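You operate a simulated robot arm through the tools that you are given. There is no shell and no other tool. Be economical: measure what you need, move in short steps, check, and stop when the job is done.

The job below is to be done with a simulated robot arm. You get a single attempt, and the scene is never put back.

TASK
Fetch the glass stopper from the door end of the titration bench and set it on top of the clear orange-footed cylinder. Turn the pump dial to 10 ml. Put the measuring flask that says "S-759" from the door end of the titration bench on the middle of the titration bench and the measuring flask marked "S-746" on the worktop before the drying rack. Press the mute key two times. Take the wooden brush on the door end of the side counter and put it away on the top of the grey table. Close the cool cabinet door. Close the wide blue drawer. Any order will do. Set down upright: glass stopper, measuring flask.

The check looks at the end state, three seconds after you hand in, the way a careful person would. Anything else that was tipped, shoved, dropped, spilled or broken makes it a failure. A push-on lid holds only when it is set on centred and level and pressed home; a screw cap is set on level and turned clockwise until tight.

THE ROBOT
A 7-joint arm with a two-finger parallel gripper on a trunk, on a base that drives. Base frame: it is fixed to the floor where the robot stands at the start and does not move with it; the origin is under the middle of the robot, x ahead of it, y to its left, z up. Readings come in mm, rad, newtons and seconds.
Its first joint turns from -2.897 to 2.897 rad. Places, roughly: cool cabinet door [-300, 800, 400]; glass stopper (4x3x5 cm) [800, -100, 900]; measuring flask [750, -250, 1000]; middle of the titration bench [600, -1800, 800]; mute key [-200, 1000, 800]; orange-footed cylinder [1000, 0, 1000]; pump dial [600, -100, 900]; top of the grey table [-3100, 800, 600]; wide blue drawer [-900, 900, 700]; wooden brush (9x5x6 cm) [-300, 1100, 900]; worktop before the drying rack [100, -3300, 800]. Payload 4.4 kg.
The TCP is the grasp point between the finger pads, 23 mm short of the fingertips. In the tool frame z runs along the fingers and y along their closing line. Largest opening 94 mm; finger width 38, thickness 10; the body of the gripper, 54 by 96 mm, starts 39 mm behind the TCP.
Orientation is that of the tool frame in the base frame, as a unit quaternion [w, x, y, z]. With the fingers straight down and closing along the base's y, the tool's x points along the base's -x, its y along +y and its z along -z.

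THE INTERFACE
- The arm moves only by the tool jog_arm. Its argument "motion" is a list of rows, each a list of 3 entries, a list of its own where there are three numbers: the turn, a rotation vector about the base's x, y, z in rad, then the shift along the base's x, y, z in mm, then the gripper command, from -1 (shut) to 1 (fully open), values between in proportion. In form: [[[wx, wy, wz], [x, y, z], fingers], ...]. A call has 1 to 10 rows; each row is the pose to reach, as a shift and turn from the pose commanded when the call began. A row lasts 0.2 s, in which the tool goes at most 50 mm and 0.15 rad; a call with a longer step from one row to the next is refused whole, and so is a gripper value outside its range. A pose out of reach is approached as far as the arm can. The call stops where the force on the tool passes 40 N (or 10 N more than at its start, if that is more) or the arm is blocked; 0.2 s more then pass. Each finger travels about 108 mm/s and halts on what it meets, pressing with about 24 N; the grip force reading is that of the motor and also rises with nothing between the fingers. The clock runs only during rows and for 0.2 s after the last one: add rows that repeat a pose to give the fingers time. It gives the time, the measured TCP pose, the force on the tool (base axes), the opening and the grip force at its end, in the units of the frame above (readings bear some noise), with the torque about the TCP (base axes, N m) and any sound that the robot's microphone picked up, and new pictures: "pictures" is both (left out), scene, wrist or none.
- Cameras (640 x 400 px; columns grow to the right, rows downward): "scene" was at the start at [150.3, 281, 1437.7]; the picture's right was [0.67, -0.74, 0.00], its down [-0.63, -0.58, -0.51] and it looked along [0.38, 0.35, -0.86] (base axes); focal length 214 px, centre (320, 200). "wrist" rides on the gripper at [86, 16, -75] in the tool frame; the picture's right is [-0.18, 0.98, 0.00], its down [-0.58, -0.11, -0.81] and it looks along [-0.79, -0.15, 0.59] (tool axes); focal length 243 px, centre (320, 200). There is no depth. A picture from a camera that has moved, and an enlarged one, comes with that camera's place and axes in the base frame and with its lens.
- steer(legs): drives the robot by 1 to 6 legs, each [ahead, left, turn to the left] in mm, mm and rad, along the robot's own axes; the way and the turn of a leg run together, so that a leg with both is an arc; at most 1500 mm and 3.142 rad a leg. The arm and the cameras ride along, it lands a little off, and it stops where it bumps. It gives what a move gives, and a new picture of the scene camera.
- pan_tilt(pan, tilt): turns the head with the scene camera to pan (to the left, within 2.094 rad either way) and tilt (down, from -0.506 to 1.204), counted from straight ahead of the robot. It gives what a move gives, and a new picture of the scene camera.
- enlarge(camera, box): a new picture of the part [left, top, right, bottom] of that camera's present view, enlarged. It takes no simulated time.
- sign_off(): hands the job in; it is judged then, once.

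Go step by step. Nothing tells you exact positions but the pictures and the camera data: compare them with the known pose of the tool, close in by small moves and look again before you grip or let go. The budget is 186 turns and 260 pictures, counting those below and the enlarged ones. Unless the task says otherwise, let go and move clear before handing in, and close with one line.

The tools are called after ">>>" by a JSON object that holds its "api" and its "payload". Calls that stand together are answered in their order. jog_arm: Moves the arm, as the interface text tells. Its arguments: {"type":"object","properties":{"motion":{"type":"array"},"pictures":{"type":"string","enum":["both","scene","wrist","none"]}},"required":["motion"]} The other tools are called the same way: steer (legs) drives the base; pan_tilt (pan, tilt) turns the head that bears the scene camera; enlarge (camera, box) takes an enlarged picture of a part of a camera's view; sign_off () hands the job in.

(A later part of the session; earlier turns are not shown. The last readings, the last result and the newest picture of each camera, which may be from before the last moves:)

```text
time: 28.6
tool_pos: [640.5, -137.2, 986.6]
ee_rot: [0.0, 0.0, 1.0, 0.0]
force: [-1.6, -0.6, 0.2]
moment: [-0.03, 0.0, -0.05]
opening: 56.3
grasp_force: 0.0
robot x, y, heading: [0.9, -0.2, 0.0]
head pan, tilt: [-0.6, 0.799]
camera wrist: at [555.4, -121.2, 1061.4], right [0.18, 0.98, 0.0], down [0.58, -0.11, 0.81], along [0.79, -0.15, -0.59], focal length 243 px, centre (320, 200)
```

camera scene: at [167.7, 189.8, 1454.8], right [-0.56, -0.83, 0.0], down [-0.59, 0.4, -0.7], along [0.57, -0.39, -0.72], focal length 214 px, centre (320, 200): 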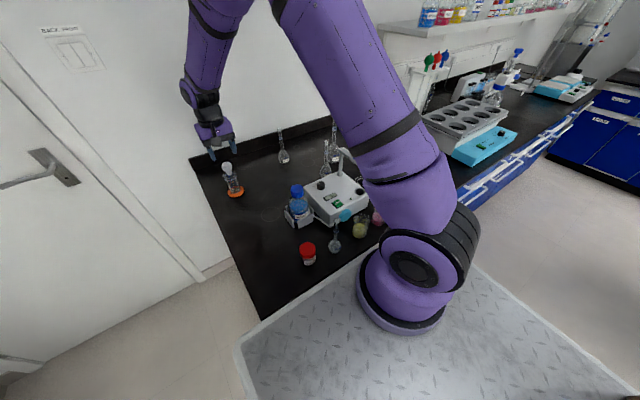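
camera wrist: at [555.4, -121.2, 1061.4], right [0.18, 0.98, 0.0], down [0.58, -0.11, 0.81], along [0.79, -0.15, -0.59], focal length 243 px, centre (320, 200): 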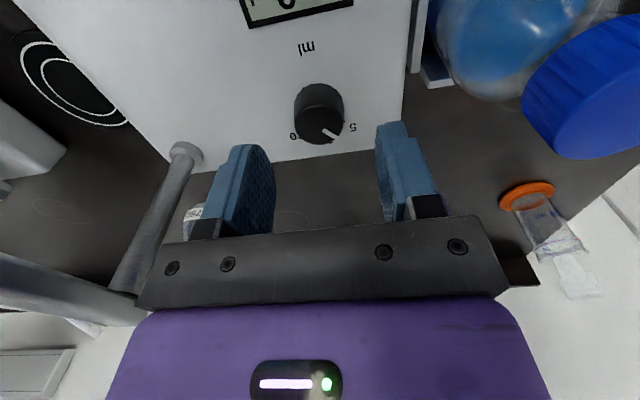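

>>> {"api": "jog_arm", "payload": {"motion": [[[0, 0, 0], [3, -1, -15], 0.2], [[0, 0, 0], [3, -1, -25], 0.2], [[0, 0, 0], [3, -1, -25], 0.2]], "pictures": "both"}}

>>> {"api": "enlarge", "payload": {"camera": "scene", "box": [280, 130, 376, 220]}}

```text
time: 29.4
tool_pos: [644.4, -138.5, 960.5]
ee_rot: [0.0, 0.0, 1.0, 0.0]
force: [0.6, 0.1, 0.4]
moment: [-0.03, 0.01, 0.04]
opening: 56.6
grasp_force: 0.0
robot x, y, heading: [3.4, 4.6, -0.001]
head pan, tilt: [-0.6, 0.799]
camera scene: at [166.8, 189.7, 1454.9], right [-0.56, -0.83, 0.0], down [-0.59, 0.41, -0.7], along [0.58, -0.39, -0.72], focal length 214 px, centre (320, 200)
camera wrist: at [559.0, -121.4, 1037.3], right [0.18, 0.98, 0.0], down [0.58, -0.11, 0.81], along [0.79, -0.15, -0.59], focal length 243 px, centre (320, 200)
```

scene: 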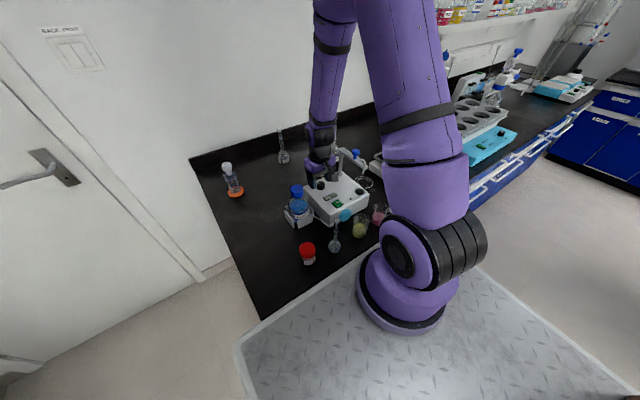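
wrist: 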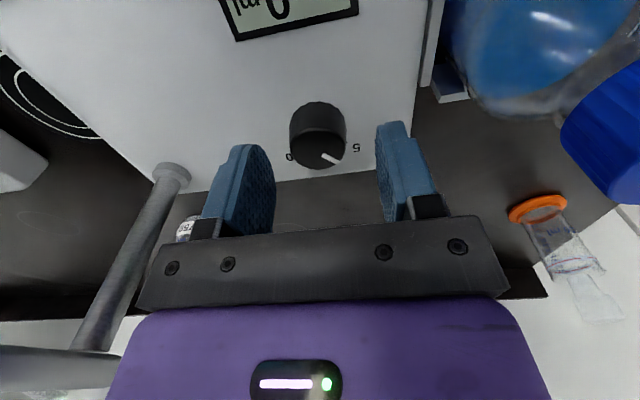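

```text
4.44 times, centred on (328, 175) of scene
camera zoom: at [166.8, 189.7, 1454.9], right [-0.56, -0.83, 0.0], down [-0.59, 0.41, -0.7], along [0.58, -0.39, -0.72], focal length 953 px, centre (284, 311)
```

zoom: 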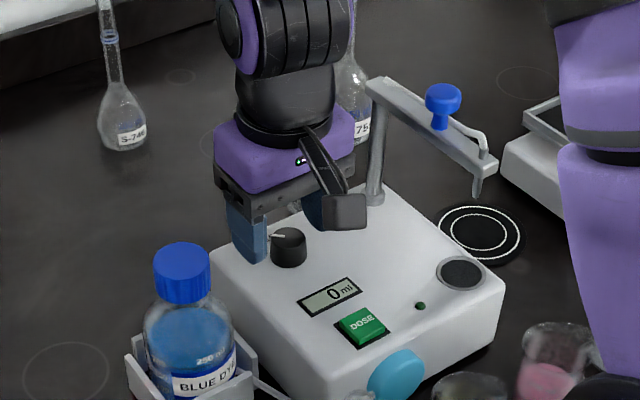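

Knob confirmed at (643,-139), top at z 943. I lower 11 mm and grip it.

>>> {"api": "jog_arm", "payload": {"motion": [[[0, 0, 0], [-1, 0, -6], 0.2], [[0, 0, 0], [-1, 0, -11], 0.2], [[0, 0, 0], [-1, 0, -11], -0.4], [[0, 0, 0], [-1, 0, -11], -0.8], [[0, 0, 0], [-1, 0, -11], -0.8]], "pictures": "wrist"}}

```text
time: 30.6
tool_pos: [641.9, -138.5, 951.2]
ee_rot: [0.0, -0.001, 1.0, 0.0]
force: [-0.5, 2.9, -5.2]
moment: [0.06, -0.13, -0.01]
opening: 29.3
grasp_force: 45.5
robot x, y, heading: [1.1, -2.1, -0.002]
head pan, tilt: [-0.6, 0.799]
camera wrist: at [557.1, -121.7, 1027.1], right [0.18, 0.98, 0.0], down [0.58, -0.11, 0.81], along [0.79, -0.15, -0.59], focal length 243 px, centre (320, 200)
```

wrist: 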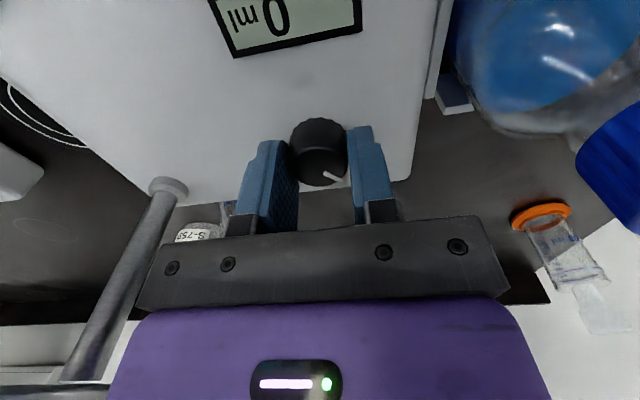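

>>> {"api": "jog_arm", "payload": {"motion": [[[0, 0, -0.13], [0, 0, 0], -0.8], [[0, 0, -0.26], [0, 0, 0], -0.8], [[0, 0, -0.39], [0, 0, 0], -0.8], [[0, 0, -0.52], [0, 0, 0], -0.8], [[0, 0, -0.65], [0, 0, 0], -0.8], [[0, 0, -0.785], [0, 0, 0], -0.8], [[0, 0, -0.785], [0, 0, 0], -0.8]], "pictures": "wrist"}}

```text
time: 32.2
tool_pos: [642.3, -140.2, 951.6]
ee_rot: [0.001, 0.384, 0.923, 0.0]
force: [-2.9, -6.7, 7.1]
moment: [-0.6, -0.35, 0.04]
opening: 29.2
grasp_force: 45.1
robot x, y, heading: [0.2, 3.5, -0.001]
head pan, tilt: [-0.6, 0.799]
camera wrist: at [593.0, -67.3, 1027.0], right [0.83, 0.56, 0.0], down [0.33, -0.49, 0.81], along [0.45, -0.67, -0.59], focal length 243 px, centre (320, 200)
```

wrist: 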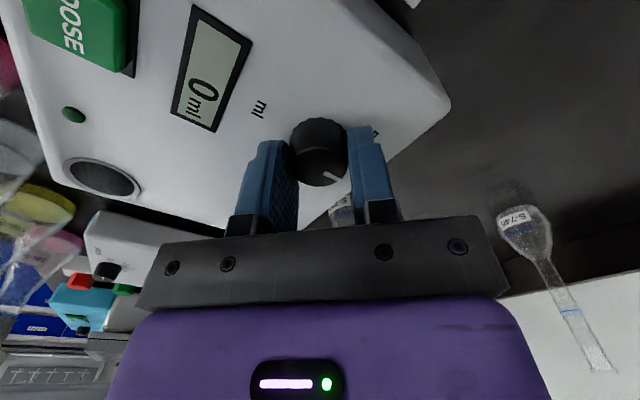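

The knob turned with the gripper. I open, rise and check where the pointer stands.

>>> {"api": "jog_arm", "payload": {"motion": [[[0, 0, 0], [0, 0, 0], -0.2], [[0, 0, 0], [0, 0, 0], 0.2], [[0, 0, 0], [0, 0, 0], 0.2], [[0, 0, 0], [0, 0, 25], 0.2], [[0, 0, 0], [0, 0, 65], 0.2], [[0, 0, 0], [0, 0, 80], 0.2]], "pictures": "none"}}

>>> {"api": "enlarge", "payload": {"camera": "wrist", "box": [240, 20, 400, 160]}}

```text
time: 33.6
tool_pos: [644.1, -140.1, 1031.6]
ee_rot: [0.0, 0.382, 0.924, 0.0]
force: [-0.1, -0.4, -0.2]
moment: [0.02, 0.03, -0.02]
opening: 56.4
grasp_force: 0.0
robot x, y, heading: [3.5, 1.3, 0.007]
head pan, tilt: [-0.6, 0.799]
```

```text
2.86 times, centred on (320, 90) of wrist
camera zoom: at [595.0, -67.3, 1106.6], right [0.83, 0.56, 0.0], down [0.33, -0.49, 0.81], along [0.46, -0.67, -0.59], focal length 693 px, centre (320, 514)
```

zoom: 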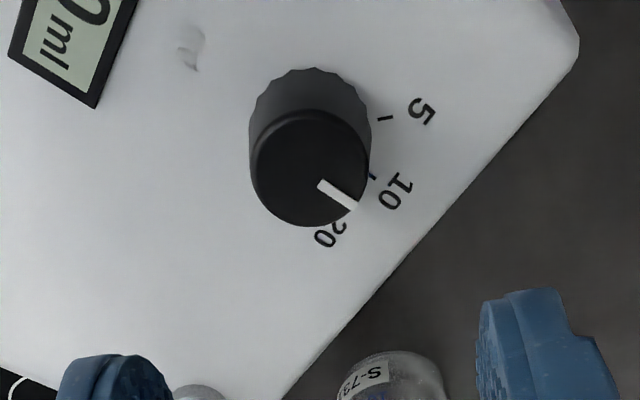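

The pointer now stands on 10. Next I rise, straighten the gripper and move toward the S-759 flask, estimated at (829,-325) with its top near z 1060.

>>> {"api": "jog_arm", "payload": {"motion": [[[0, 0, 0.1], [0, 0, 40], 0.2], [[0, 0, 0.2], [0, 0, 80], 0.2], [[0, 0, 0.32], [0, 0, 120], 0.2], [[0, 0, 0.44], [20, -20, 140], 0.2], [[0, 0, 0.56], [45, -45, 140], 0.2], [[0, 0, 0.68], [75, -75, 140], 0.2], [[0, 0, 0.785], [105, -105, 140], 0.2], [[0, 0, 0.785], [125, -130, 140], 0.2], [[0, 0, 0.785], [135, -150, 140], 0.2], [[0, 0, 0.785], [135, -150, 140], 0.2]], "pictures": "both"}}

```text
time: 35.8
tool_pos: [778.6, -288.6, 1175.1]
ee_rot: [-0.001, 0.0, 1.0, 0.0]
force: [-0.1, 0.7, -0.1]
moment: [-0.03, -0.02, -0.02]
opening: 56.5
grasp_force: 0.1
robot x, y, heading: [-0.4, 2.3, -0.004]
head pan, tilt: [-0.6, 0.799]
camera scene: at [166.8, 189.7, 1454.9], right [-0.56, -0.83, 0.0], down [-0.59, 0.41, -0.7], along [0.58, -0.39, -0.72], focal length 214 px, centre (320, 200)
camera wrist: at [691.8, -271.8, 1249.1], right [0.18, 0.98, 0.0], down [0.58, -0.11, 0.81], along [0.79, -0.15, -0.59], focal length 243 px, centre (320, 200)
```

scene: 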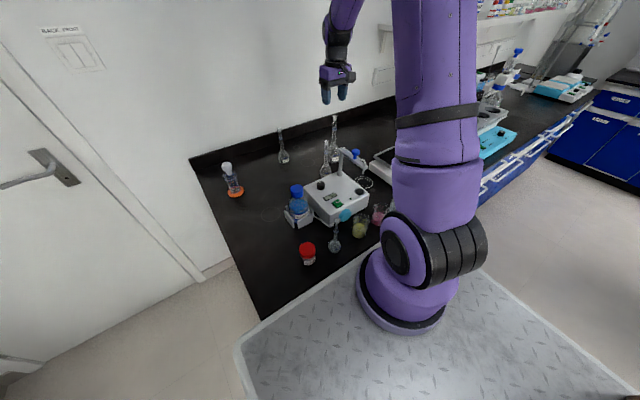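
wrist: 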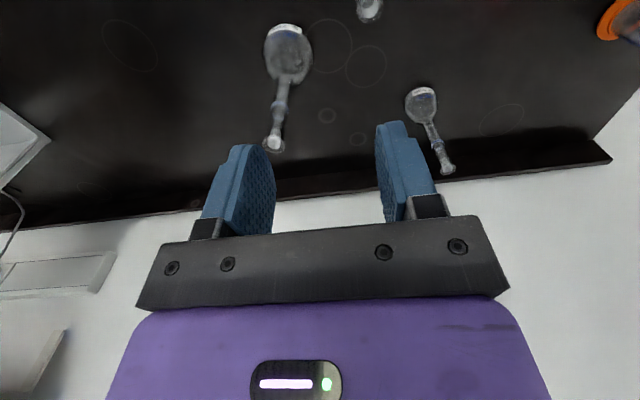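

>>> {"api": "enlarge", "payload": {"camera": "scene", "box": [310, 105, 358, 180]}}

>>> {"api": "enlarge", "payload": {"camera": "wrist", "box": [230, 10, 340, 170]}}

```text
5.33 times, centred on (334, 142) of scene
camera zoom: at [166.8, 189.7, 1454.9], right [-0.56, -0.83, 0.0], down [-0.59, 0.41, -0.7], along [0.58, -0.39, -0.72], focal length 1144 px, centre (245, 507)
```

zoom: 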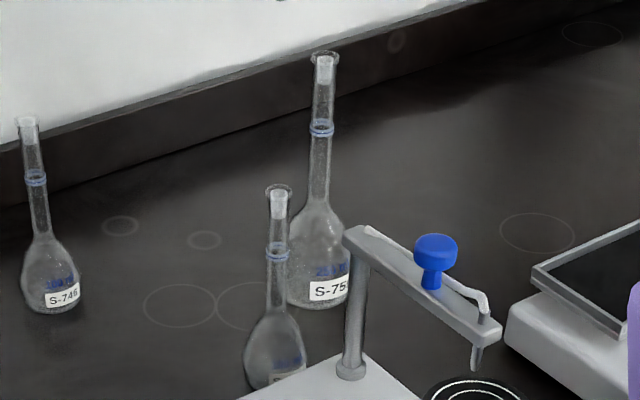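

```text
2.50 times, centred on (285, 90) of wrist
camera zoom: at [691.8, -271.8, 1249.1], right [0.18, 0.98, 0.0], down [0.58, -0.11, 0.81], along [0.79, -0.15, -0.59], focal length 606 px, centre (408, 475)
```

zoom: 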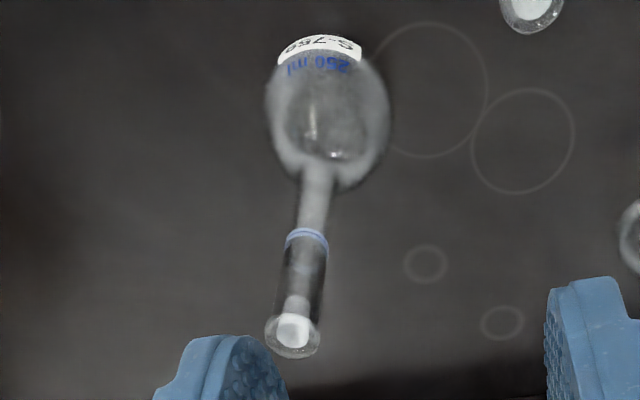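

S-759's neck is near (833,-345) with its top near z 1068. I come above it.

>>> {"api": "jog_arm", "payload": {"motion": [[[0, 0, 0], [25, -25, 0], 0.2], [[0, 0, 0], [54, -56, 0], 0.2], [[0, 0, 0], [54, -56, -35], 0.2], [[0, 0, 0], [54, -56, -45], 0.2], [[0, 0, 0], [54, -56, -45], 0.2]], "pictures": "both"}}

>>> {"api": "enlarge", "payload": {"camera": "scene", "box": [310, 75, 358, 150]}}

```text
time: 37.0
tool_pos: [832.6, -345.8, 1128.5]
ee_rot: [-0.001, 0.0, 1.0, 0.0]
force: [-0.5, 0.0, 1.0]
moment: [0.02, 0.03, 0.0]
opening: 56.6
grasp_force: 0.0
robot x, y, heading: [2.8, 3.1, 0.002]
head pan, tilt: [-0.6, 0.799]
camera scene: at [166.9, 189.7, 1454.9], right [-0.56, -0.83, 0.0], down [-0.59, 0.41, -0.7], along [0.58, -0.39, -0.72], focal length 214 px, centre (320, 200)
camera wrist: at [746.6, -330.3, 1203.1], right [0.18, 0.98, 0.0], down [0.58, -0.11, 0.81], along [0.79, -0.15, -0.59], focal length 243 px, centre (320, 200)
```

scene: 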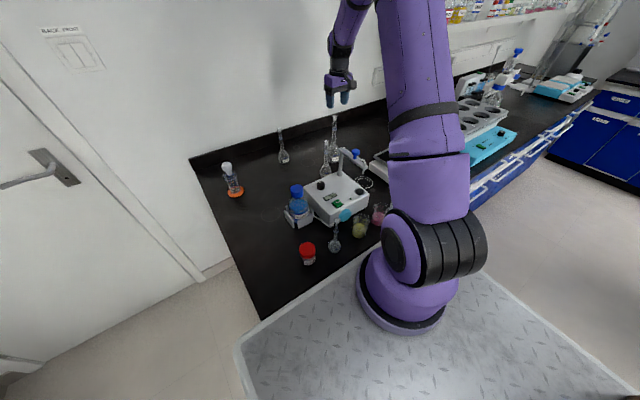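
wrist: 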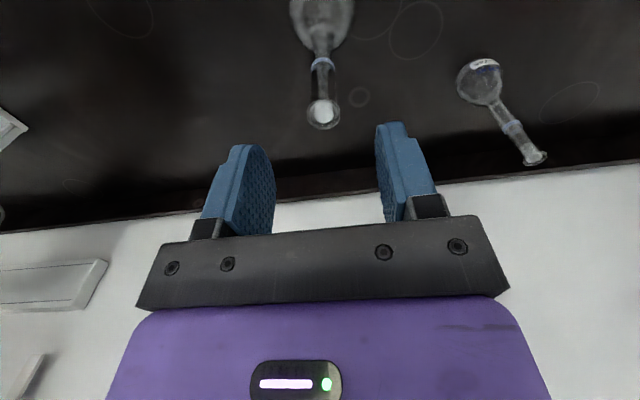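

```text
5.33 times, centred on (334, 112) of scene
camera zoom: at [166.9, 189.7, 1454.9], right [-0.56, -0.83, 0.0], down [-0.59, 0.41, -0.7], along [0.58, -0.39, -0.72], focal length 1144 px, centre (245, 667)
```

zoom: 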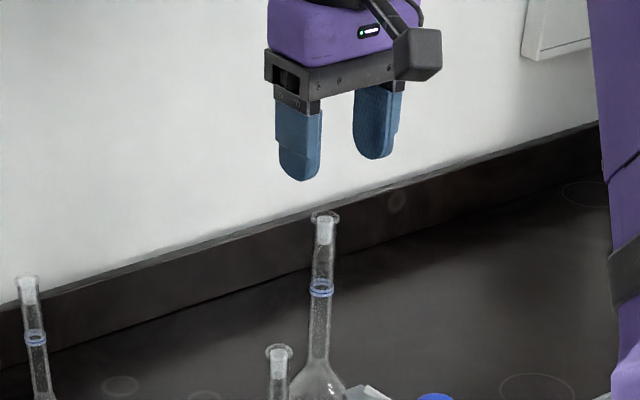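

>>> {"api": "jog_arm", "payload": {"motion": [[[0, 0, 0], [4, 0, -30], 0.2], [[0, 0, 0], [4, 0, -60], 0.2], [[0, 0, 0], [4, 0, -70], 0.2], [[0, 0, 0], [4, 0, -70], 0.2]], "pictures": "wrist"}}

>>> {"api": "enlarge", "payload": {"camera": "scene", "box": [310, 75, 358, 150]}}

```text
time: 38.0
tool_pos: [836.9, -346.6, 1057.7]
ee_rot: [0.0, -0.001, 1.0, 0.0]
force: [0.6, 0.6, 0.3]
moment: [0.05, 0.0, 0.0]
opening: 56.3
grasp_force: 0.1
robot x, y, heading: [-3.0, -2.7, 0.002]
head pan, tilt: [-0.6, 0.799]
camera wrist: at [751.7, -329.1, 1132.5], right [0.18, 0.98, 0.0], down [0.58, -0.11, 0.81], along [0.79, -0.15, -0.59], focal length 243 px, centre (320, 200)
```

wrist: 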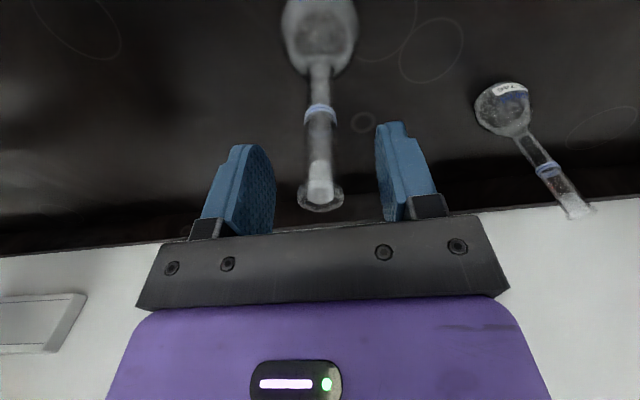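

```text
5.33 times, centred on (334, 112) of scene
camera zoom: at [166.8, 189.7, 1454.9], right [-0.56, -0.83, 0.0], down [-0.59, 0.41, -0.7], along [0.58, -0.39, -0.72], focal length 1144 px, centre (245, 667)
```

zoom: 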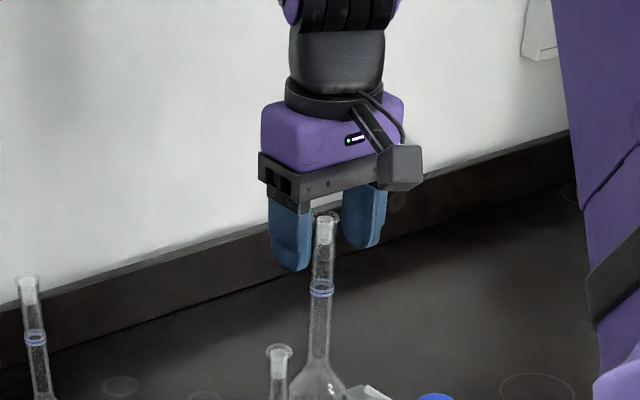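

>>> {"api": "jog_arm", "payload": {"motion": [[[0, 0, 0], [1, 1, -8], 0.2], [[0, 0, 0], [1, 1, -16], 0.2], [[0, 0, 0], [1, 1, -21], 0.2], [[0, 0, 0], [1, 1, -21], 0.2]], "pictures": "wrist"}}

>>> {"api": "enlarge", "payload": {"camera": "scene", "box": [318, 100, 350, 150]}}

```text
time: 39.0
tool_pos: [836.9, -343.5, 1036.1]
ee_rot: [0.0, 0.0, 1.0, 0.0]
force: [0.4, -0.3, -0.2]
moment: [-0.03, 0.02, -0.04]
opening: 56.2
grasp_force: 0.1
robot x, y, heading: [-1.6, -2.7, 0.0]
head pan, tilt: [-0.6, 0.799]
camera wrist: at [751.3, -326.4, 1111.5], right [0.18, 0.98, 0.0], down [0.58, -0.11, 0.81], along [0.79, -0.15, -0.59], focal length 243 px, centre (320, 200)
```

wrist: 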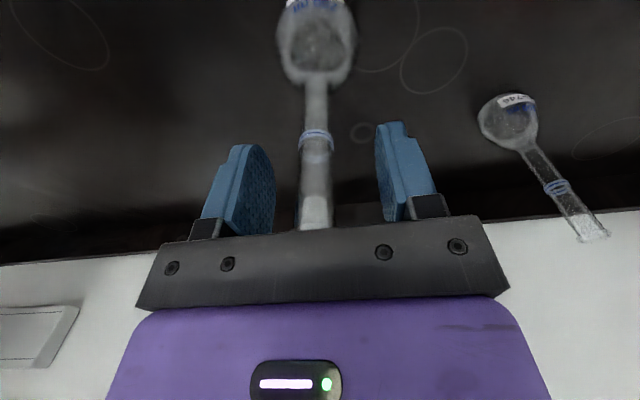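

```text
8.00 times, centred on (334, 125) of scene
camera zoom: at [166.9, 189.7, 1454.9], right [-0.56, -0.83, 0.0], down [-0.59, 0.41, -0.7], along [0.58, -0.39, -0.72], focal length 1716 px, centre (208, 800)
```

zoom: 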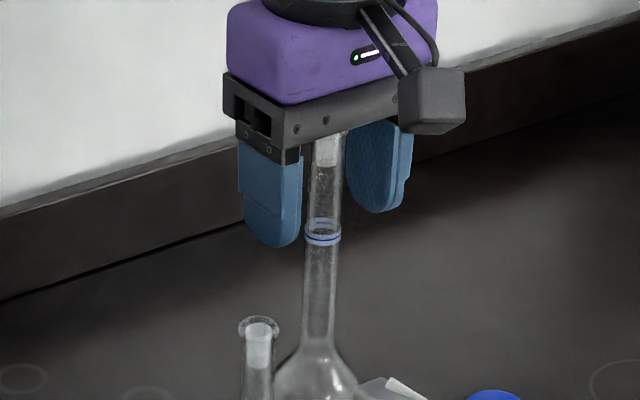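

>>> {"api": "jog_arm", "payload": {"motion": [[[0, 0, 0], [0, 0, 0], -0.3], [[0, 0, 0], [0, 0, 0], -0.8], [[0, 0, 0], [0, 0, 0], -1], [[0, 0, 0], [0, 0, 0], -1]], "pictures": "none"}}

>>> {"api": "enlarge", "payload": {"camera": "scene", "box": [310, 100, 374, 200]}}

```text
time: 40.0
tool_pos: [837.4, -342.6, 1036.3]
ee_rot: [0.0, 0.001, 1.0, 0.0]
force: [1.1, -0.1, -0.1]
moment: [0.01, -0.01, 0.02]
opening: 18.1
grasp_force: 24.3
robot x, y, heading: [1.7, 4.2, 0.002]
head pan, tilt: [-0.6, 0.799]
```

```text
4.00 times, centred on (342, 150) of scene
camera zoom: at [166.9, 189.6, 1454.9], right [-0.56, -0.83, 0.0], down [-0.59, 0.41, -0.7], along [0.58, -0.39, -0.72], focal length 858 px, centre (232, 400)
```

zoom: 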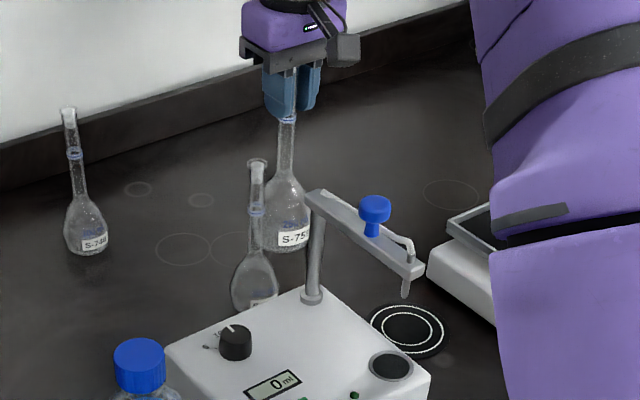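

Neck gripped at 18 mm. I lift straight up, well clear of everything.

>>> {"api": "jog_arm", "payload": {"motion": [[[0, 0, 0], [0, 0, 10], -1], [[0, 0, 0], [0, 0, 35], -1], [[0, 0, 0], [0, 0, 65], -1], [[0, 0, 0], [0, 0, 95], -1], [[0, 0, 0], [0, 0, 125], -1], [[0, 0, 0], [0, 0, 155], -1], [[0, 0, 0], [0, 0, 185], -1], [[0, 0, 0], [0, 0, 215], -1], [[0, 0, 0], [0, 0, 240], -1], [[0, 0, 0], [0, 0, 260], -1]], "pictures": "both"}}

```text
time: 42.2
tool_pos: [834.9, -341.7, 1296.2]
ee_rot: [-0.001, 0.0, 1.0, 0.0]
force: [0.8, 0.5, -2.1]
moment: [0.04, 0.02, -0.01]
opening: 18.2
grasp_force: 23.8
robot x, y, heading: [-1.9, 1.8, -0.003]
head pan, tilt: [-0.6, 0.799]
camera scene: at [167.1, 189.6, 1454.9], right [-0.56, -0.83, 0.0], down [-0.59, 0.41, -0.7], along [0.58, -0.39, -0.72], focal length 214 px, centre (320, 200)
camera wrist: at [749.8, -325.3, 1371.5], right [0.18, 0.98, 0.0], down [0.58, -0.11, 0.81], along [0.79, -0.15, -0.59], focal length 243 px, centre (320, 200)
```

scene: 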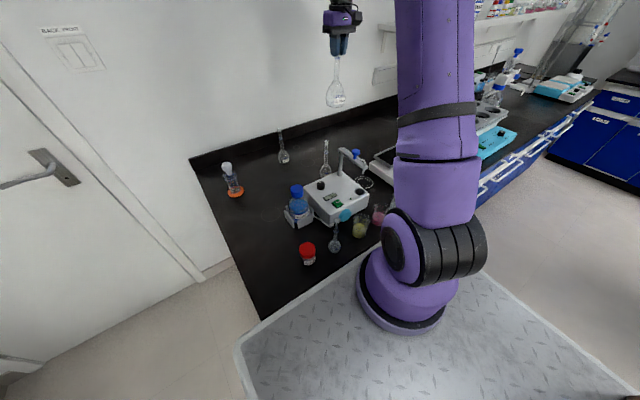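
wrist: 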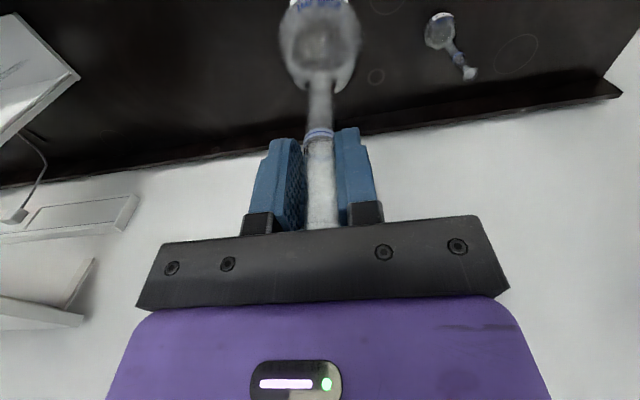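

The flask hangs upright. I retract it toward the robot before driving along the bench.

>>> {"api": "jog_arm", "payload": {"motion": [[[0, 0, 0], [-40, 14, 0], -1], [[0, 0, 0], [-80, 28, 0], -1], [[0, 0, 0], [-120, 42, 0], -1], [[0, 0, 0], [-160, 56, 0], -1], [[0, 0, 0], [-200, 70, 0], -1], [[0, 0, 0], [-240, 84, 0], -1], [[0, 0, 0], [-280, 100, 0], -1], [[0, 0, 0], [-320, 110, 0], -1], [[0, 0, 0], [-355, 120, 0], -1], [[0, 0, 0], [-370, 120, 0], -1]], "pictures": "none"}}

>>> {"api": "pan_tilt", "payload": {"pan": -1.2, "tilt": 0.6}}

```text
time: 44.4
tool_pos: [465.2, -222.5, 1295.9]
ee_rot: [-0.001, 0.0, 1.0, 0.0]
force: [1.0, -0.2, -1.4]
moment: [0.0, 0.02, 0.0]
opening: 18.1
grasp_force: 24.1
robot x, y, heading: [-3.6, -1.4, 0.002]
head pan, tilt: [-0.6, 0.799]
```

```text
time: 45.4
tool_pos: [464.4, -222.6, 1294.3]
ee_rot: [0.001, 0.0, 1.0, 0.0]
force: [-0.3, 0.1, -1.4]
moment: [0.0, -0.04, 0.01]
opening: 18.1
grasp_force: 24.1
robot x, y, heading: [-3.5, -2.3, -0.004]
head pan, tilt: [-1.201, 0.6]
camera scene: at [132.3, 152.9, 1471.8], right [-0.93, -0.36, 0.0], down [-0.2, 0.53, -0.82], along [0.3, -0.77, -0.57], focal length 214 px, centre (320, 200)
```

scene: 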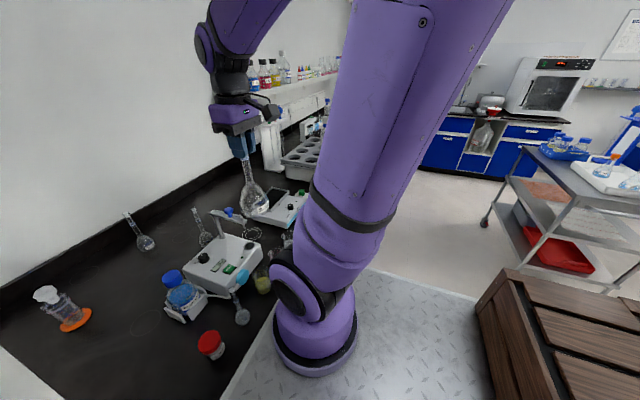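

There is a crate and a trolley to the right; I check the floor clearance before driving.

>>> {"api": "pan_tilt", "payload": {"pan": -1.9, "tilt": 1.0}}

>>> {"api": "pan_tilt", "payload": {"pan": -1.7, "tilt": 0.4}}

```text
time: 46.4
tool_pos: [464.6, -222.4, 1296.8]
ee_rot: [-0.001, -0.001, 1.0, 0.0]
force: [-0.5, 0.3, -1.5]
moment: [-0.03, 0.01, -0.02]
opening: 18.0
grasp_force: 23.6
robot x, y, heading: [-1.0, -2.5, -0.0]
head pan, tilt: [-1.901, 1.0]
camera scene: at [77.8, 169.3, 1439.8], right [-0.95, 0.32, 0.0], down [0.27, 0.8, -0.54], along [-0.17, -0.51, -0.84], focal length 214 px, centre (320, 200)
```

scene: 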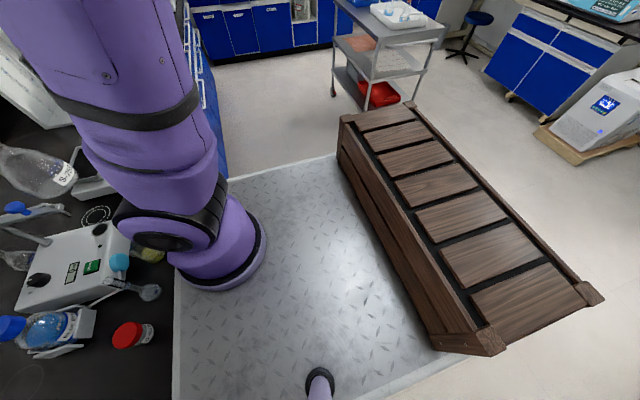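

```text
time: 47.4
tool_pos: [465.1, -223.2, 1295.1]
ee_rot: [0.0, 0.0, 1.0, 0.0]
force: [-0.3, -0.2, 0.0]
moment: [-0.01, -0.02, -0.01]
opening: 18.2
grasp_force: 24.4
robot x, y, heading: [-2.5, 3.1, -0.003]
head pan, tilt: [-1.7, 0.4]
camera scene: at [88.3, 143.4, 1490.0], right [-0.99, 0.13, 0.0], down [0.05, 0.39, -0.92], along [-0.12, -0.91, -0.39], focal length 214 px, centre (320, 200)
```

scene: 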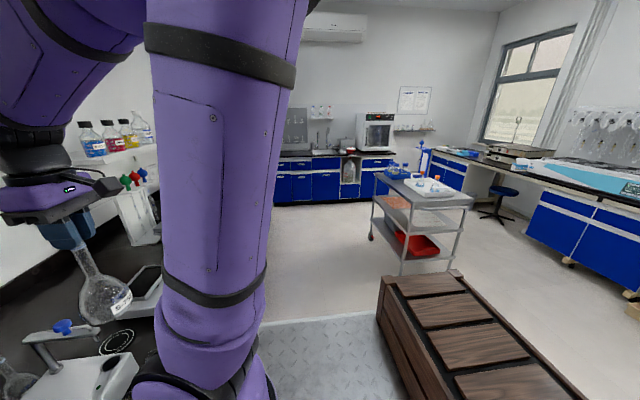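

The crate is part of the robot's own deck and the corridor to the right is free. I back off slightly and drive right along the bench.

>>> {"api": "steer", "payload": {"legs": [[-80, 0, 0], [0, -1300, 0]]}}

>>> {"api": "pan_tilt", "payload": {"pan": -0.8, "tilt": 0.7}}

```text
time: 54.5
tool_pos: [393.6, -1489.7, 1296.1]
ee_rot: [0.001, -0.005, 1.0, 0.0]
force: [0.9, 0.0, -1.8]
moment: [-0.01, 0.01, 0.02]
opening: 18.0
grasp_force: 24.0
robot x, y, heading: [-73.3, -1275.2, 0.009]
head pan, tilt: [-1.7, 0.4]
camera scene: at [14.7, -1128.1, 1490.0], right [-0.99, 0.12, 0.0], down [0.05, 0.39, -0.92], along [-0.11, -0.91, -0.39], focal length 214 px, centre (320, 200)
```

scene: 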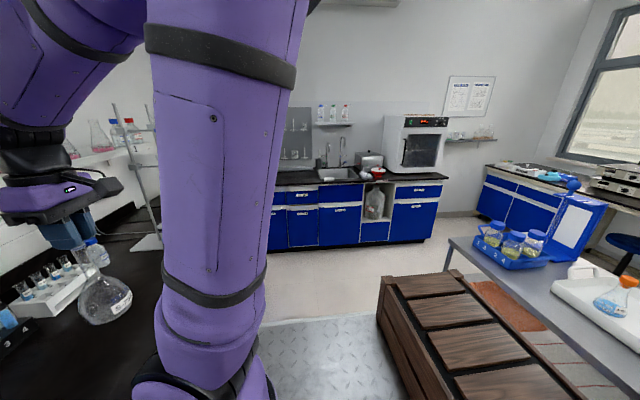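

```text
time: 55.7
tool_pos: [394.8, -1489.9, 1296.6]
ee_rot: [0.0, -0.006, 1.0, 0.0]
force: [1.0, -0.2, -0.3]
moment: [0.0, 0.0, -0.01]
opening: 18.0
grasp_force: 24.2
robot x, y, heading: [-70.0, -1273.1, 0.01]
head pan, tilt: [-0.799, 0.7]
camera scene: at [85.5, -1096.4, 1463.2], right [-0.71, -0.7, 0.0], down [-0.45, 0.46, -0.77], along [0.54, -0.54, -0.64], focal length 214 px, centre (320, 200)
```

scene: 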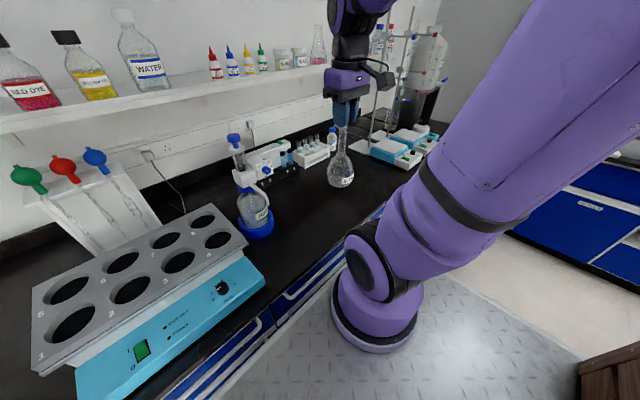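

The free stretch near (600,-1800) lies further right. I drive on and look at it.

>>> {"api": "steer", "payload": {"legs": [[0, -380, -0.01]]}}

>>> {"api": "pan_tilt", "payload": {"pan": -0.3, "tilt": 0.8}}

```text
time: 58.1
tool_pos: [393.2, -1878.7, 1295.1]
ee_rot: [0.0, 0.001, 1.0, 0.0]
force: [0.4, 0.1, -0.7]
moment: [-0.01, 0.0, -0.03]
opening: 18.1
grasp_force: 24.2
robot x, y, heading: [-69.0, -1655.8, -0.005]
head pan, tilt: [-0.799, 0.7]
camera scene: at [89.4, -1482.6, 1463.2], right [-0.72, -0.7, 0.0], down [-0.45, 0.46, -0.76], along [0.53, -0.55, -0.64], focal length 214 px, centre (320, 200)
```

scene: 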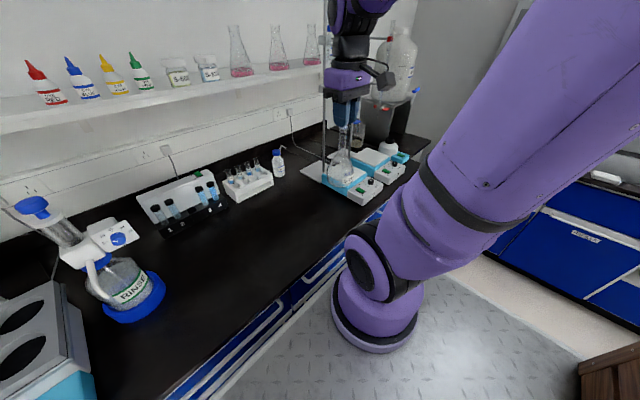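

```text
time: 59.0
tool_pos: [393.4, -1879.3, 1296.4]
ee_rot: [0.0, 0.001, 1.0, 0.0]
force: [-0.3, 0.4, -1.5]
moment: [0.02, 0.02, 0.02]
opening: 18.3
grasp_force: 23.8
robot x, y, heading: [-69.6, -1657.0, -0.002]
head pan, tilt: [-0.3, 0.799]
camera scene: at [107.3, -1445.6, 1455.0], right [-0.3, -0.95, 0.0], down [-0.68, 0.21, -0.7], along [0.67, -0.21, -0.72], focal length 214 px, centre (320, 200)
```

scene: 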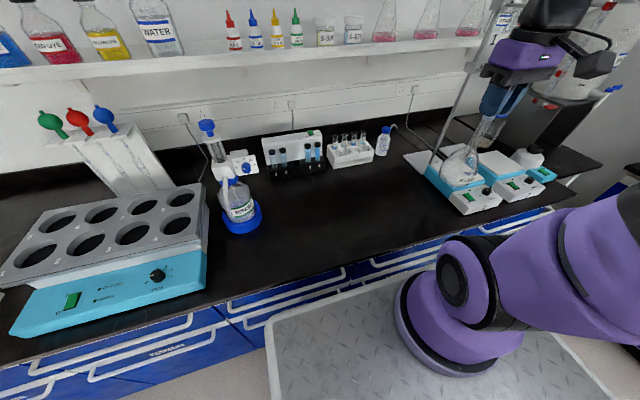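

The middle stretch is free. I set the flask at about (620,-1790): move over, then lower.

>>> {"api": "jog_arm", "payload": {"motion": [[[0, 0, 0], [40, 15, 0], -1], [[0, 0, 0], [80, 30, 0], -1], [[0, 0, 0], [120, 45, 0], -1], [[0, 0, 0], [160, 60, 0], -1], [[0, 0, 0], [200, 75, 0], -1], [[0, 0, 0], [227, 89, -20], -1], [[0, 0, 0], [227, 89, -60], -1], [[0, 0, 0], [227, 89, -100], -1], [[0, 0, 0], [227, 89, -140], -1], [[0, 0, 0], [227, 89, -180], -1]], "pictures": "scene"}}

```text
time: 61.2
tool_pos: [618.9, -1788.2, 1117.2]
ee_rot: [0.001, 0.0, 1.0, 0.0]
force: [-1.1, -0.3, -0.4]
moment: [-0.02, -0.06, -0.01]
opening: 18.2
grasp_force: 24.1
robot x, y, heading: [-68.2, -1655.2, 0.001]
head pan, tilt: [-0.3, 0.799]
camera scene: at [106.9, -1445.4, 1455.0], right [-0.3, -0.95, 0.0], down [-0.68, 0.21, -0.7], along [0.67, -0.21, -0.72], focal length 214 px, centre (320, 200)
```

scene: 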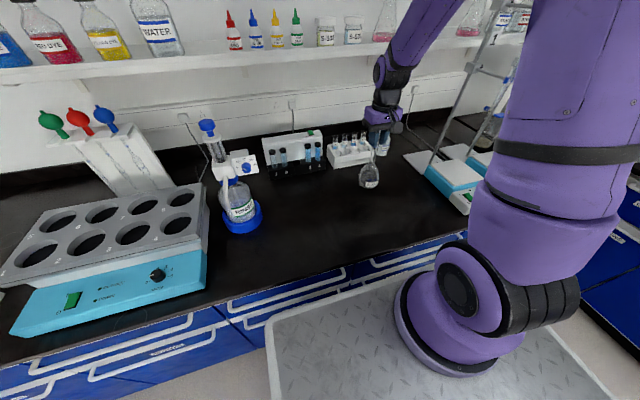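

>>> {"api": "jog_arm", "payload": {"motion": [[[0, 0, 0], [0, 0, -25], -1], [[0, 0, 0], [0, 0, -50], -1], [[0, 0, 0], [0, 0, -68], -1], [[0, 0, 0], [0, 0, -75], -1], [[0, 0, 0], [0, 0, -78], -1], [[0, 0, 0], [0, 0, -80], -1], [[0, 0, 0], [0, 0, -81], -1], [[0, 0, 0], [0, 0, -81], -1]], "pictures": "none"}}

>>> {"api": "enlarge", "payload": {"camera": "scene", "box": [330, 110, 420, 230]}}

```text
time: 63.0
tool_pos: [621.1, -1791.8, 1036.0]
ee_rot: [0.0, 0.001, 1.0, 0.0]
force: [0.3, -0.1, -1.3]
moment: [-0.03, 0.02, 0.0]
opening: 17.7
grasp_force: 23.5
robot x, y, heading: [-69.6, -1655.3, -0.002]
head pan, tilt: [-0.3, 0.799]
```

```text
3.33 times, centred on (375, 170) of scene
camera zoom: at [107.4, -1445.5, 1454.9], right [-0.3, -0.95, 0.0], down [-0.68, 0.21, -0.7], along [0.67, -0.21, -0.72], focal length 715 px, centre (137, 300)
```

zoom: 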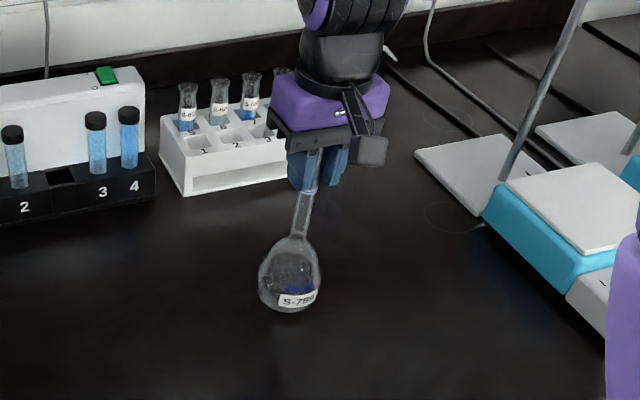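

>>> {"api": "jog_arm", "payload": {"motion": [[[0, 0, 0], [0, 0, -1], -1], [[0, 0, 0], [0, 0, -2], -1], [[0, 0, 0], [0, 0, -2], -1]], "pictures": "none"}}

```text
time: 63.8
tool_pos: [620.9, -1790.6, 1035.3]
ee_rot: [0.001, 0.0, 1.0, 0.0]
force: [0.9, -0.8, 25.5]
moment: [-0.08, -0.25, -0.03]
opening: 18.1
grasp_force: 24.2
robot x, y, heading: [-68.0, -1656.2, -0.001]
head pan, tilt: [-0.3, 0.799]
```

Contact with the bench. I ease off a little, open and rise.

>>> {"api": "jog_arm", "payload": {"motion": [[[0, 0, 0], [0, 0, 1], -1], [[0, 0, 0], [0, 0, 1], -0.7], [[0, 0, 0], [0, 0, 1], -0.3], [[0, 0, 0], [0, 0, 1], 0.1], [[0, 0, 0], [0, 0, 1], 0.2], [[0, 0, 0], [0, 0, 25], 0.2], [[0, 0, 0], [0, 0, 65], 0.2], [[0, 0, 0], [0, 0, 105], 0.2], [[0, 0, 0], [0, 0, 150], 0.2], [[0, 0, 0], [0, 0, 190], 0.2]], "pictures": "scene"}}

```text
time: 66.0
tool_pos: [622.2, -1790.6, 1227.3]
ee_rot: [0.0, 0.0, 1.0, 0.0]
force: [0.3, 0.6, 0.6]
moment: [-0.01, 0.03, 0.02]
opening: 56.7
grasp_force: 0.0
robot x, y, heading: [-68.3, -1658.2, -0.004]
head pan, tilt: [-0.3, 0.799]
camera scene: at [107.8, -1445.5, 1454.9], right [-0.3, -0.95, 0.0], down [-0.68, 0.21, -0.7], along [0.67, -0.21, -0.72], focal length 214 px, centre (320, 200)
```

scene: 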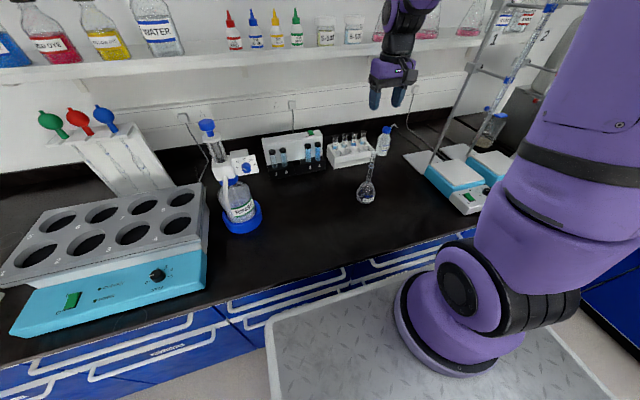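

S-759 stands on the middle of the bench. I retract and drive back for S-746.

>>> {"api": "jog_arm", "payload": {"motion": [[[0, 0, 0], [-40, 0, 10], 0.2], [[0, 0, 0], [-80, 0, 20], 0.2], [[0, 0, 0], [-120, 0, 30], 0.2], [[0, 0, 0], [-160, 0, 40], 0.2], [[0, 0, 0], [-200, 0, 50], 0.2], [[0, 0, 0], [-230, 0, 60], 0.2]], "pictures": "none"}}

>>> {"api": "steer", "payload": {"legs": [[0, 1480, 0], [65, 0, 0]]}}

```text
time: 67.4
tool_pos: [391.8, -1789.5, 1283.0]
ee_rot: [0.0, 0.0, 1.0, 0.0]
force: [0.8, -0.4, 0.4]
moment: [-0.02, 0.04, -0.02]
opening: 56.2
grasp_force: 0.1
robot x, y, heading: [-68.3, -1656.8, -0.002]
head pan, tilt: [-0.3, 0.799]
```

```text
time: 75.5
tool_pos: [429.9, -262.0, 1283.7]
ee_rot: [0.0, -0.024, 1.0, 0.001]
force: [0.9, 0.0, 0.3]
moment: [0.01, 0.0, 0.0]
opening: 56.4
grasp_force: 0.0
robot x, y, heading: [-37.0, -152.3, 0.049]
head pan, tilt: [-0.3, 0.799]
camera scene: at [129.5, 67.6, 1454.9], right [-0.25, -0.97, 0.0], down [-0.69, 0.18, -0.7], along [0.68, -0.17, -0.72], focal length 214 px, centre (320, 200)
```

scene: 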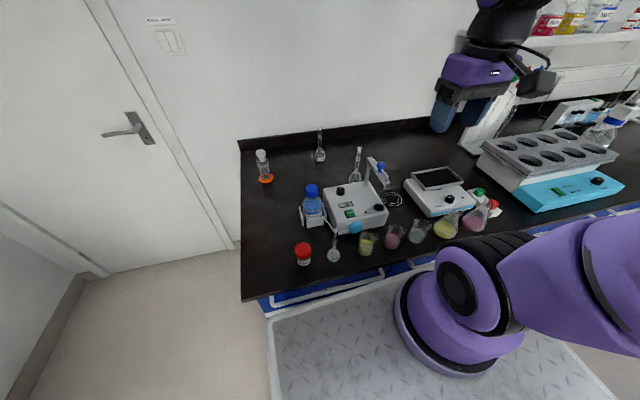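

>>> {"api": "steer", "payload": {"legs": [[33, 0, -0.049]]}}

>>> {"api": "jog_arm", "payload": {"motion": [[[0, 0, 0], [40, 15, 0], 0.2], [[0, 0, 0], [80, 30, 0], 0.2], [[0, 0, 0], [120, 45, -20], 0.2], [[0, 0, 0], [160, 60, -40], 0.2], [[0, 0, 0], [200, 75, -60], 0.2], [[0, 0, 0], [240, 90, -80], 0.2], [[0, 0, 0], [280, 105, -100], 0.2], [[0, 0, 0], [320, 115, -120], 0.2], [[0, 0, 0], [350, 120, -130], 0.2], [[0, 0, 0], [350, 120, -130], 0.2]]}}

>>> {"api": "enlarge", "payload": {"camera": "scene", "box": [290, 110, 350, 185]}}

```text
time: 76.3
tool_pos: [455.6, -284.6, 1284.6]
ee_rot: [0.0, 0.002, 1.0, 0.0]
force: [0.1, 0.3, 0.1]
moment: [-0.03, -0.04, 0.0]
opening: 56.4
grasp_force: 0.1
robot x, y, heading: [-5.1, -151.0, -0.007]
head pan, tilt: [-0.3, 0.799]
camera scene: at [173.3, 59.5, 1454.9], right [-0.3, -0.95, 0.0], down [-0.68, 0.21, -0.7], along [0.67, -0.21, -0.72], focal length 214 px, centre (320, 200)
```

scene: 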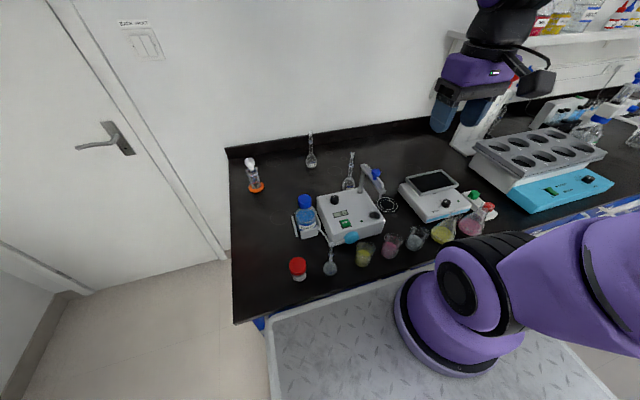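

```text
time: 78.5
tool_pos: [806.6, -165.9, 1153.4]
ee_rot: [0.001, 0.002, 1.0, 0.0]
force: [-0.8, 0.1, 0.3]
moment: [-0.02, 0.0, 0.0]
opening: 56.6
grasp_force: 0.1
robot x, y, heading: [-4.7, -150.7, -0.002]
head pan, tilt: [-0.3, 0.799]
camera scene: at [173.2, 59.5, 1454.9], right [-0.3, -0.95, 0.0], down [-0.68, 0.21, -0.7], along [0.67, -0.21, -0.72], focal length 214 px, centre (320, 200)
camera wrist: at [719.5, -148.8, 1228.7], right [0.19, 0.98, 0.0], down [0.58, -0.11, 0.81], along [0.79, -0.15, -0.59], focal length 243 px, centre (320, 200)
```

scene: 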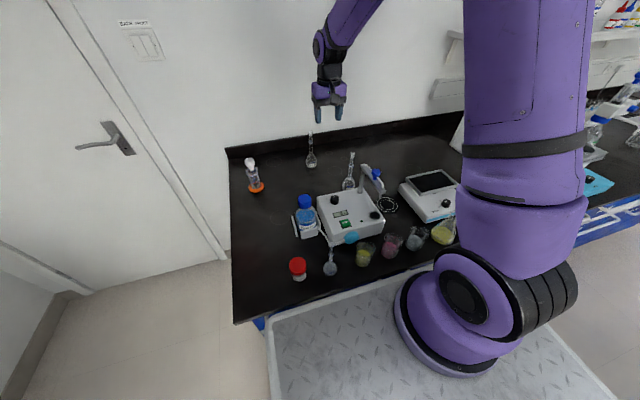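
wrist: 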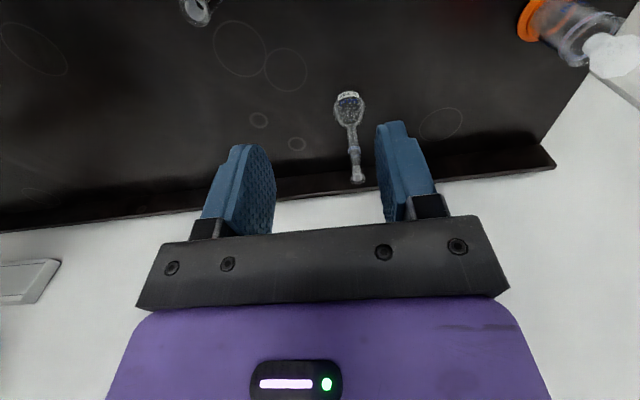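

```text
5.33 times, centred on (320, 148) of scene
camera zoom: at [173.2, 59.5, 1454.9], right [-0.3, -0.95, 0.0], down [-0.68, 0.21, -0.7], along [0.67, -0.21, -0.72], focal length 1144 px, centre (320, 480)
```

zoom: 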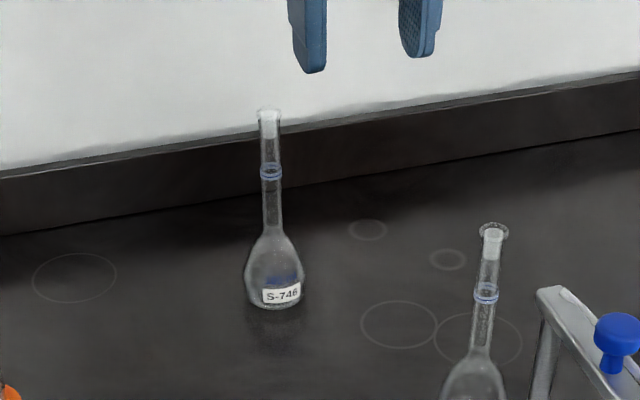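

S-746's neck is near (960,-145), top near z 1022. I come above it.

>>> {"api": "jog_arm", "payload": {"motion": [[[0, 0, 0], [40, 6, 0], 0.2], [[0, 0, 0], [80, 12, 0], 0.2], [[0, 0, 0], [120, 18, -20], 0.2], [[0, 0, 0], [152, 21, -50], 0.2], [[0, 0, 0], [152, 21, -80], 0.2], [[0, 0, 0], [152, 21, -80], 0.2]], "pictures": "wrist"}}

>>> {"api": "enlarge", "payload": {"camera": "scene", "box": [290, 110, 350, 185]}}

```text
time: 79.9
tool_pos: [957.8, -142.9, 1071.5]
ee_rot: [0.0, 0.001, 1.0, 0.0]
force: [-0.1, -0.7, 0.1]
moment: [0.03, 0.0, 0.02]
opening: 56.3
grasp_force: 0.0
robot x, y, heading: [-7.0, -149.5, -0.005]
head pan, tilt: [-0.3, 0.799]
camera wrist: at [873.3, -126.3, 1146.6], right [0.19, 0.98, 0.0], down [0.58, -0.11, 0.81], along [0.79, -0.15, -0.59], focal length 243 px, centre (320, 200)
```

wrist: 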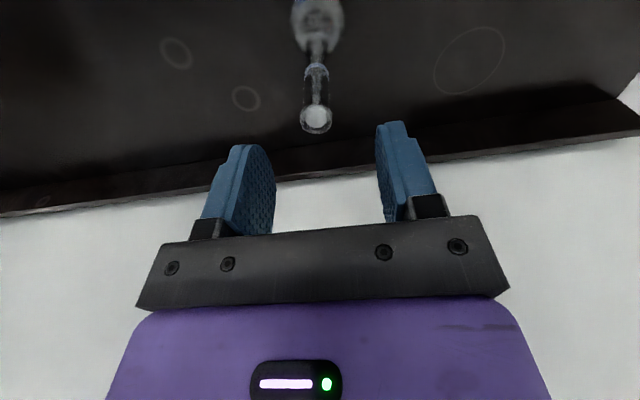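

```text
5.33 times, centred on (320, 148) of scene
camera zoom: at [173.3, 59.5, 1454.9], right [-0.3, -0.95, 0.0], down [-0.68, 0.21, -0.7], along [0.67, -0.21, -0.72], focal length 1144 px, centre (320, 480)
```

zoom: 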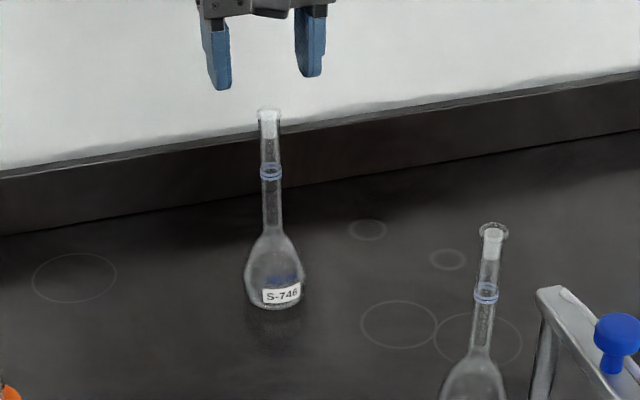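

>>> {"api": "jog_arm", "payload": {"motion": [[[0, 0, 0], [1, -2, -30], 0.2], [[0, 0, 0], [1, -2, -50], 0.2], [[0, 0, 0], [1, -2, -70], 0.2], [[0, 0, 0], [1, -2, -80], 0.2], [[0, 0, 0], [1, -2, -80], 0.2]], "pictures": "wrist"}}

>>> {"api": "enlarge", "payload": {"camera": "scene", "box": [290, 110, 350, 185]}}

```text
time: 81.1
tool_pos: [958.4, -147.2, 992.6]
ee_rot: [0.0, 0.002, 1.0, 0.001]
force: [0.4, 0.0, 0.1]
moment: [-0.02, 0.02, 0.0]
opening: 56.4
grasp_force: 0.0
robot x, y, heading: [-4.1, -151.3, -0.0]
head pan, tilt: [-0.3, 0.799]
camera wrist: at [873.0, -129.2, 1067.8], right [0.19, 0.98, 0.0], down [0.58, -0.11, 0.81], along [0.79, -0.15, -0.59], focal length 243 px, centre (320, 200)
```

wrist: 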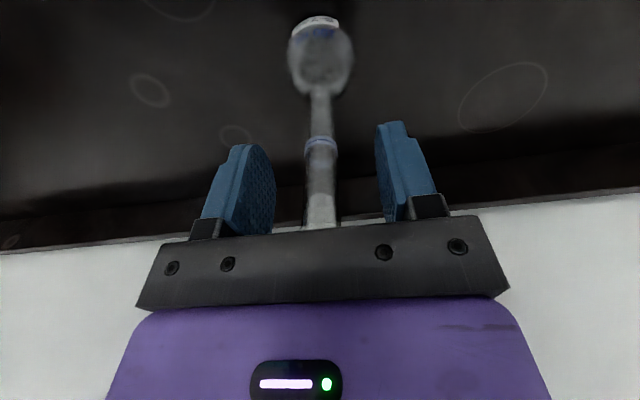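

```text
5.33 times, centred on (320, 148) of scene
camera zoom: at [173.3, 59.5, 1454.9], right [-0.3, -0.95, 0.0], down [-0.68, 0.21, -0.7], along [0.67, -0.21, -0.72], focal length 1144 px, centre (320, 480)
```

zoom: 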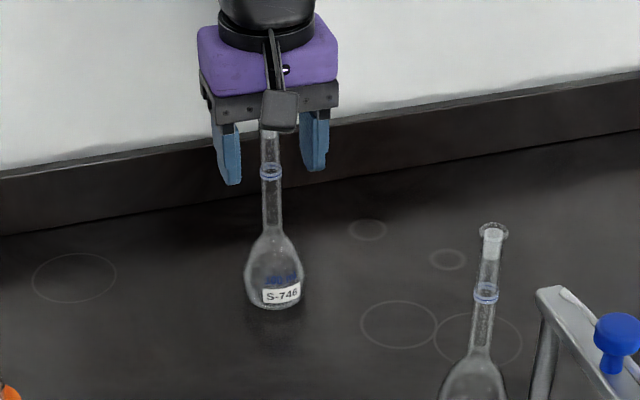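

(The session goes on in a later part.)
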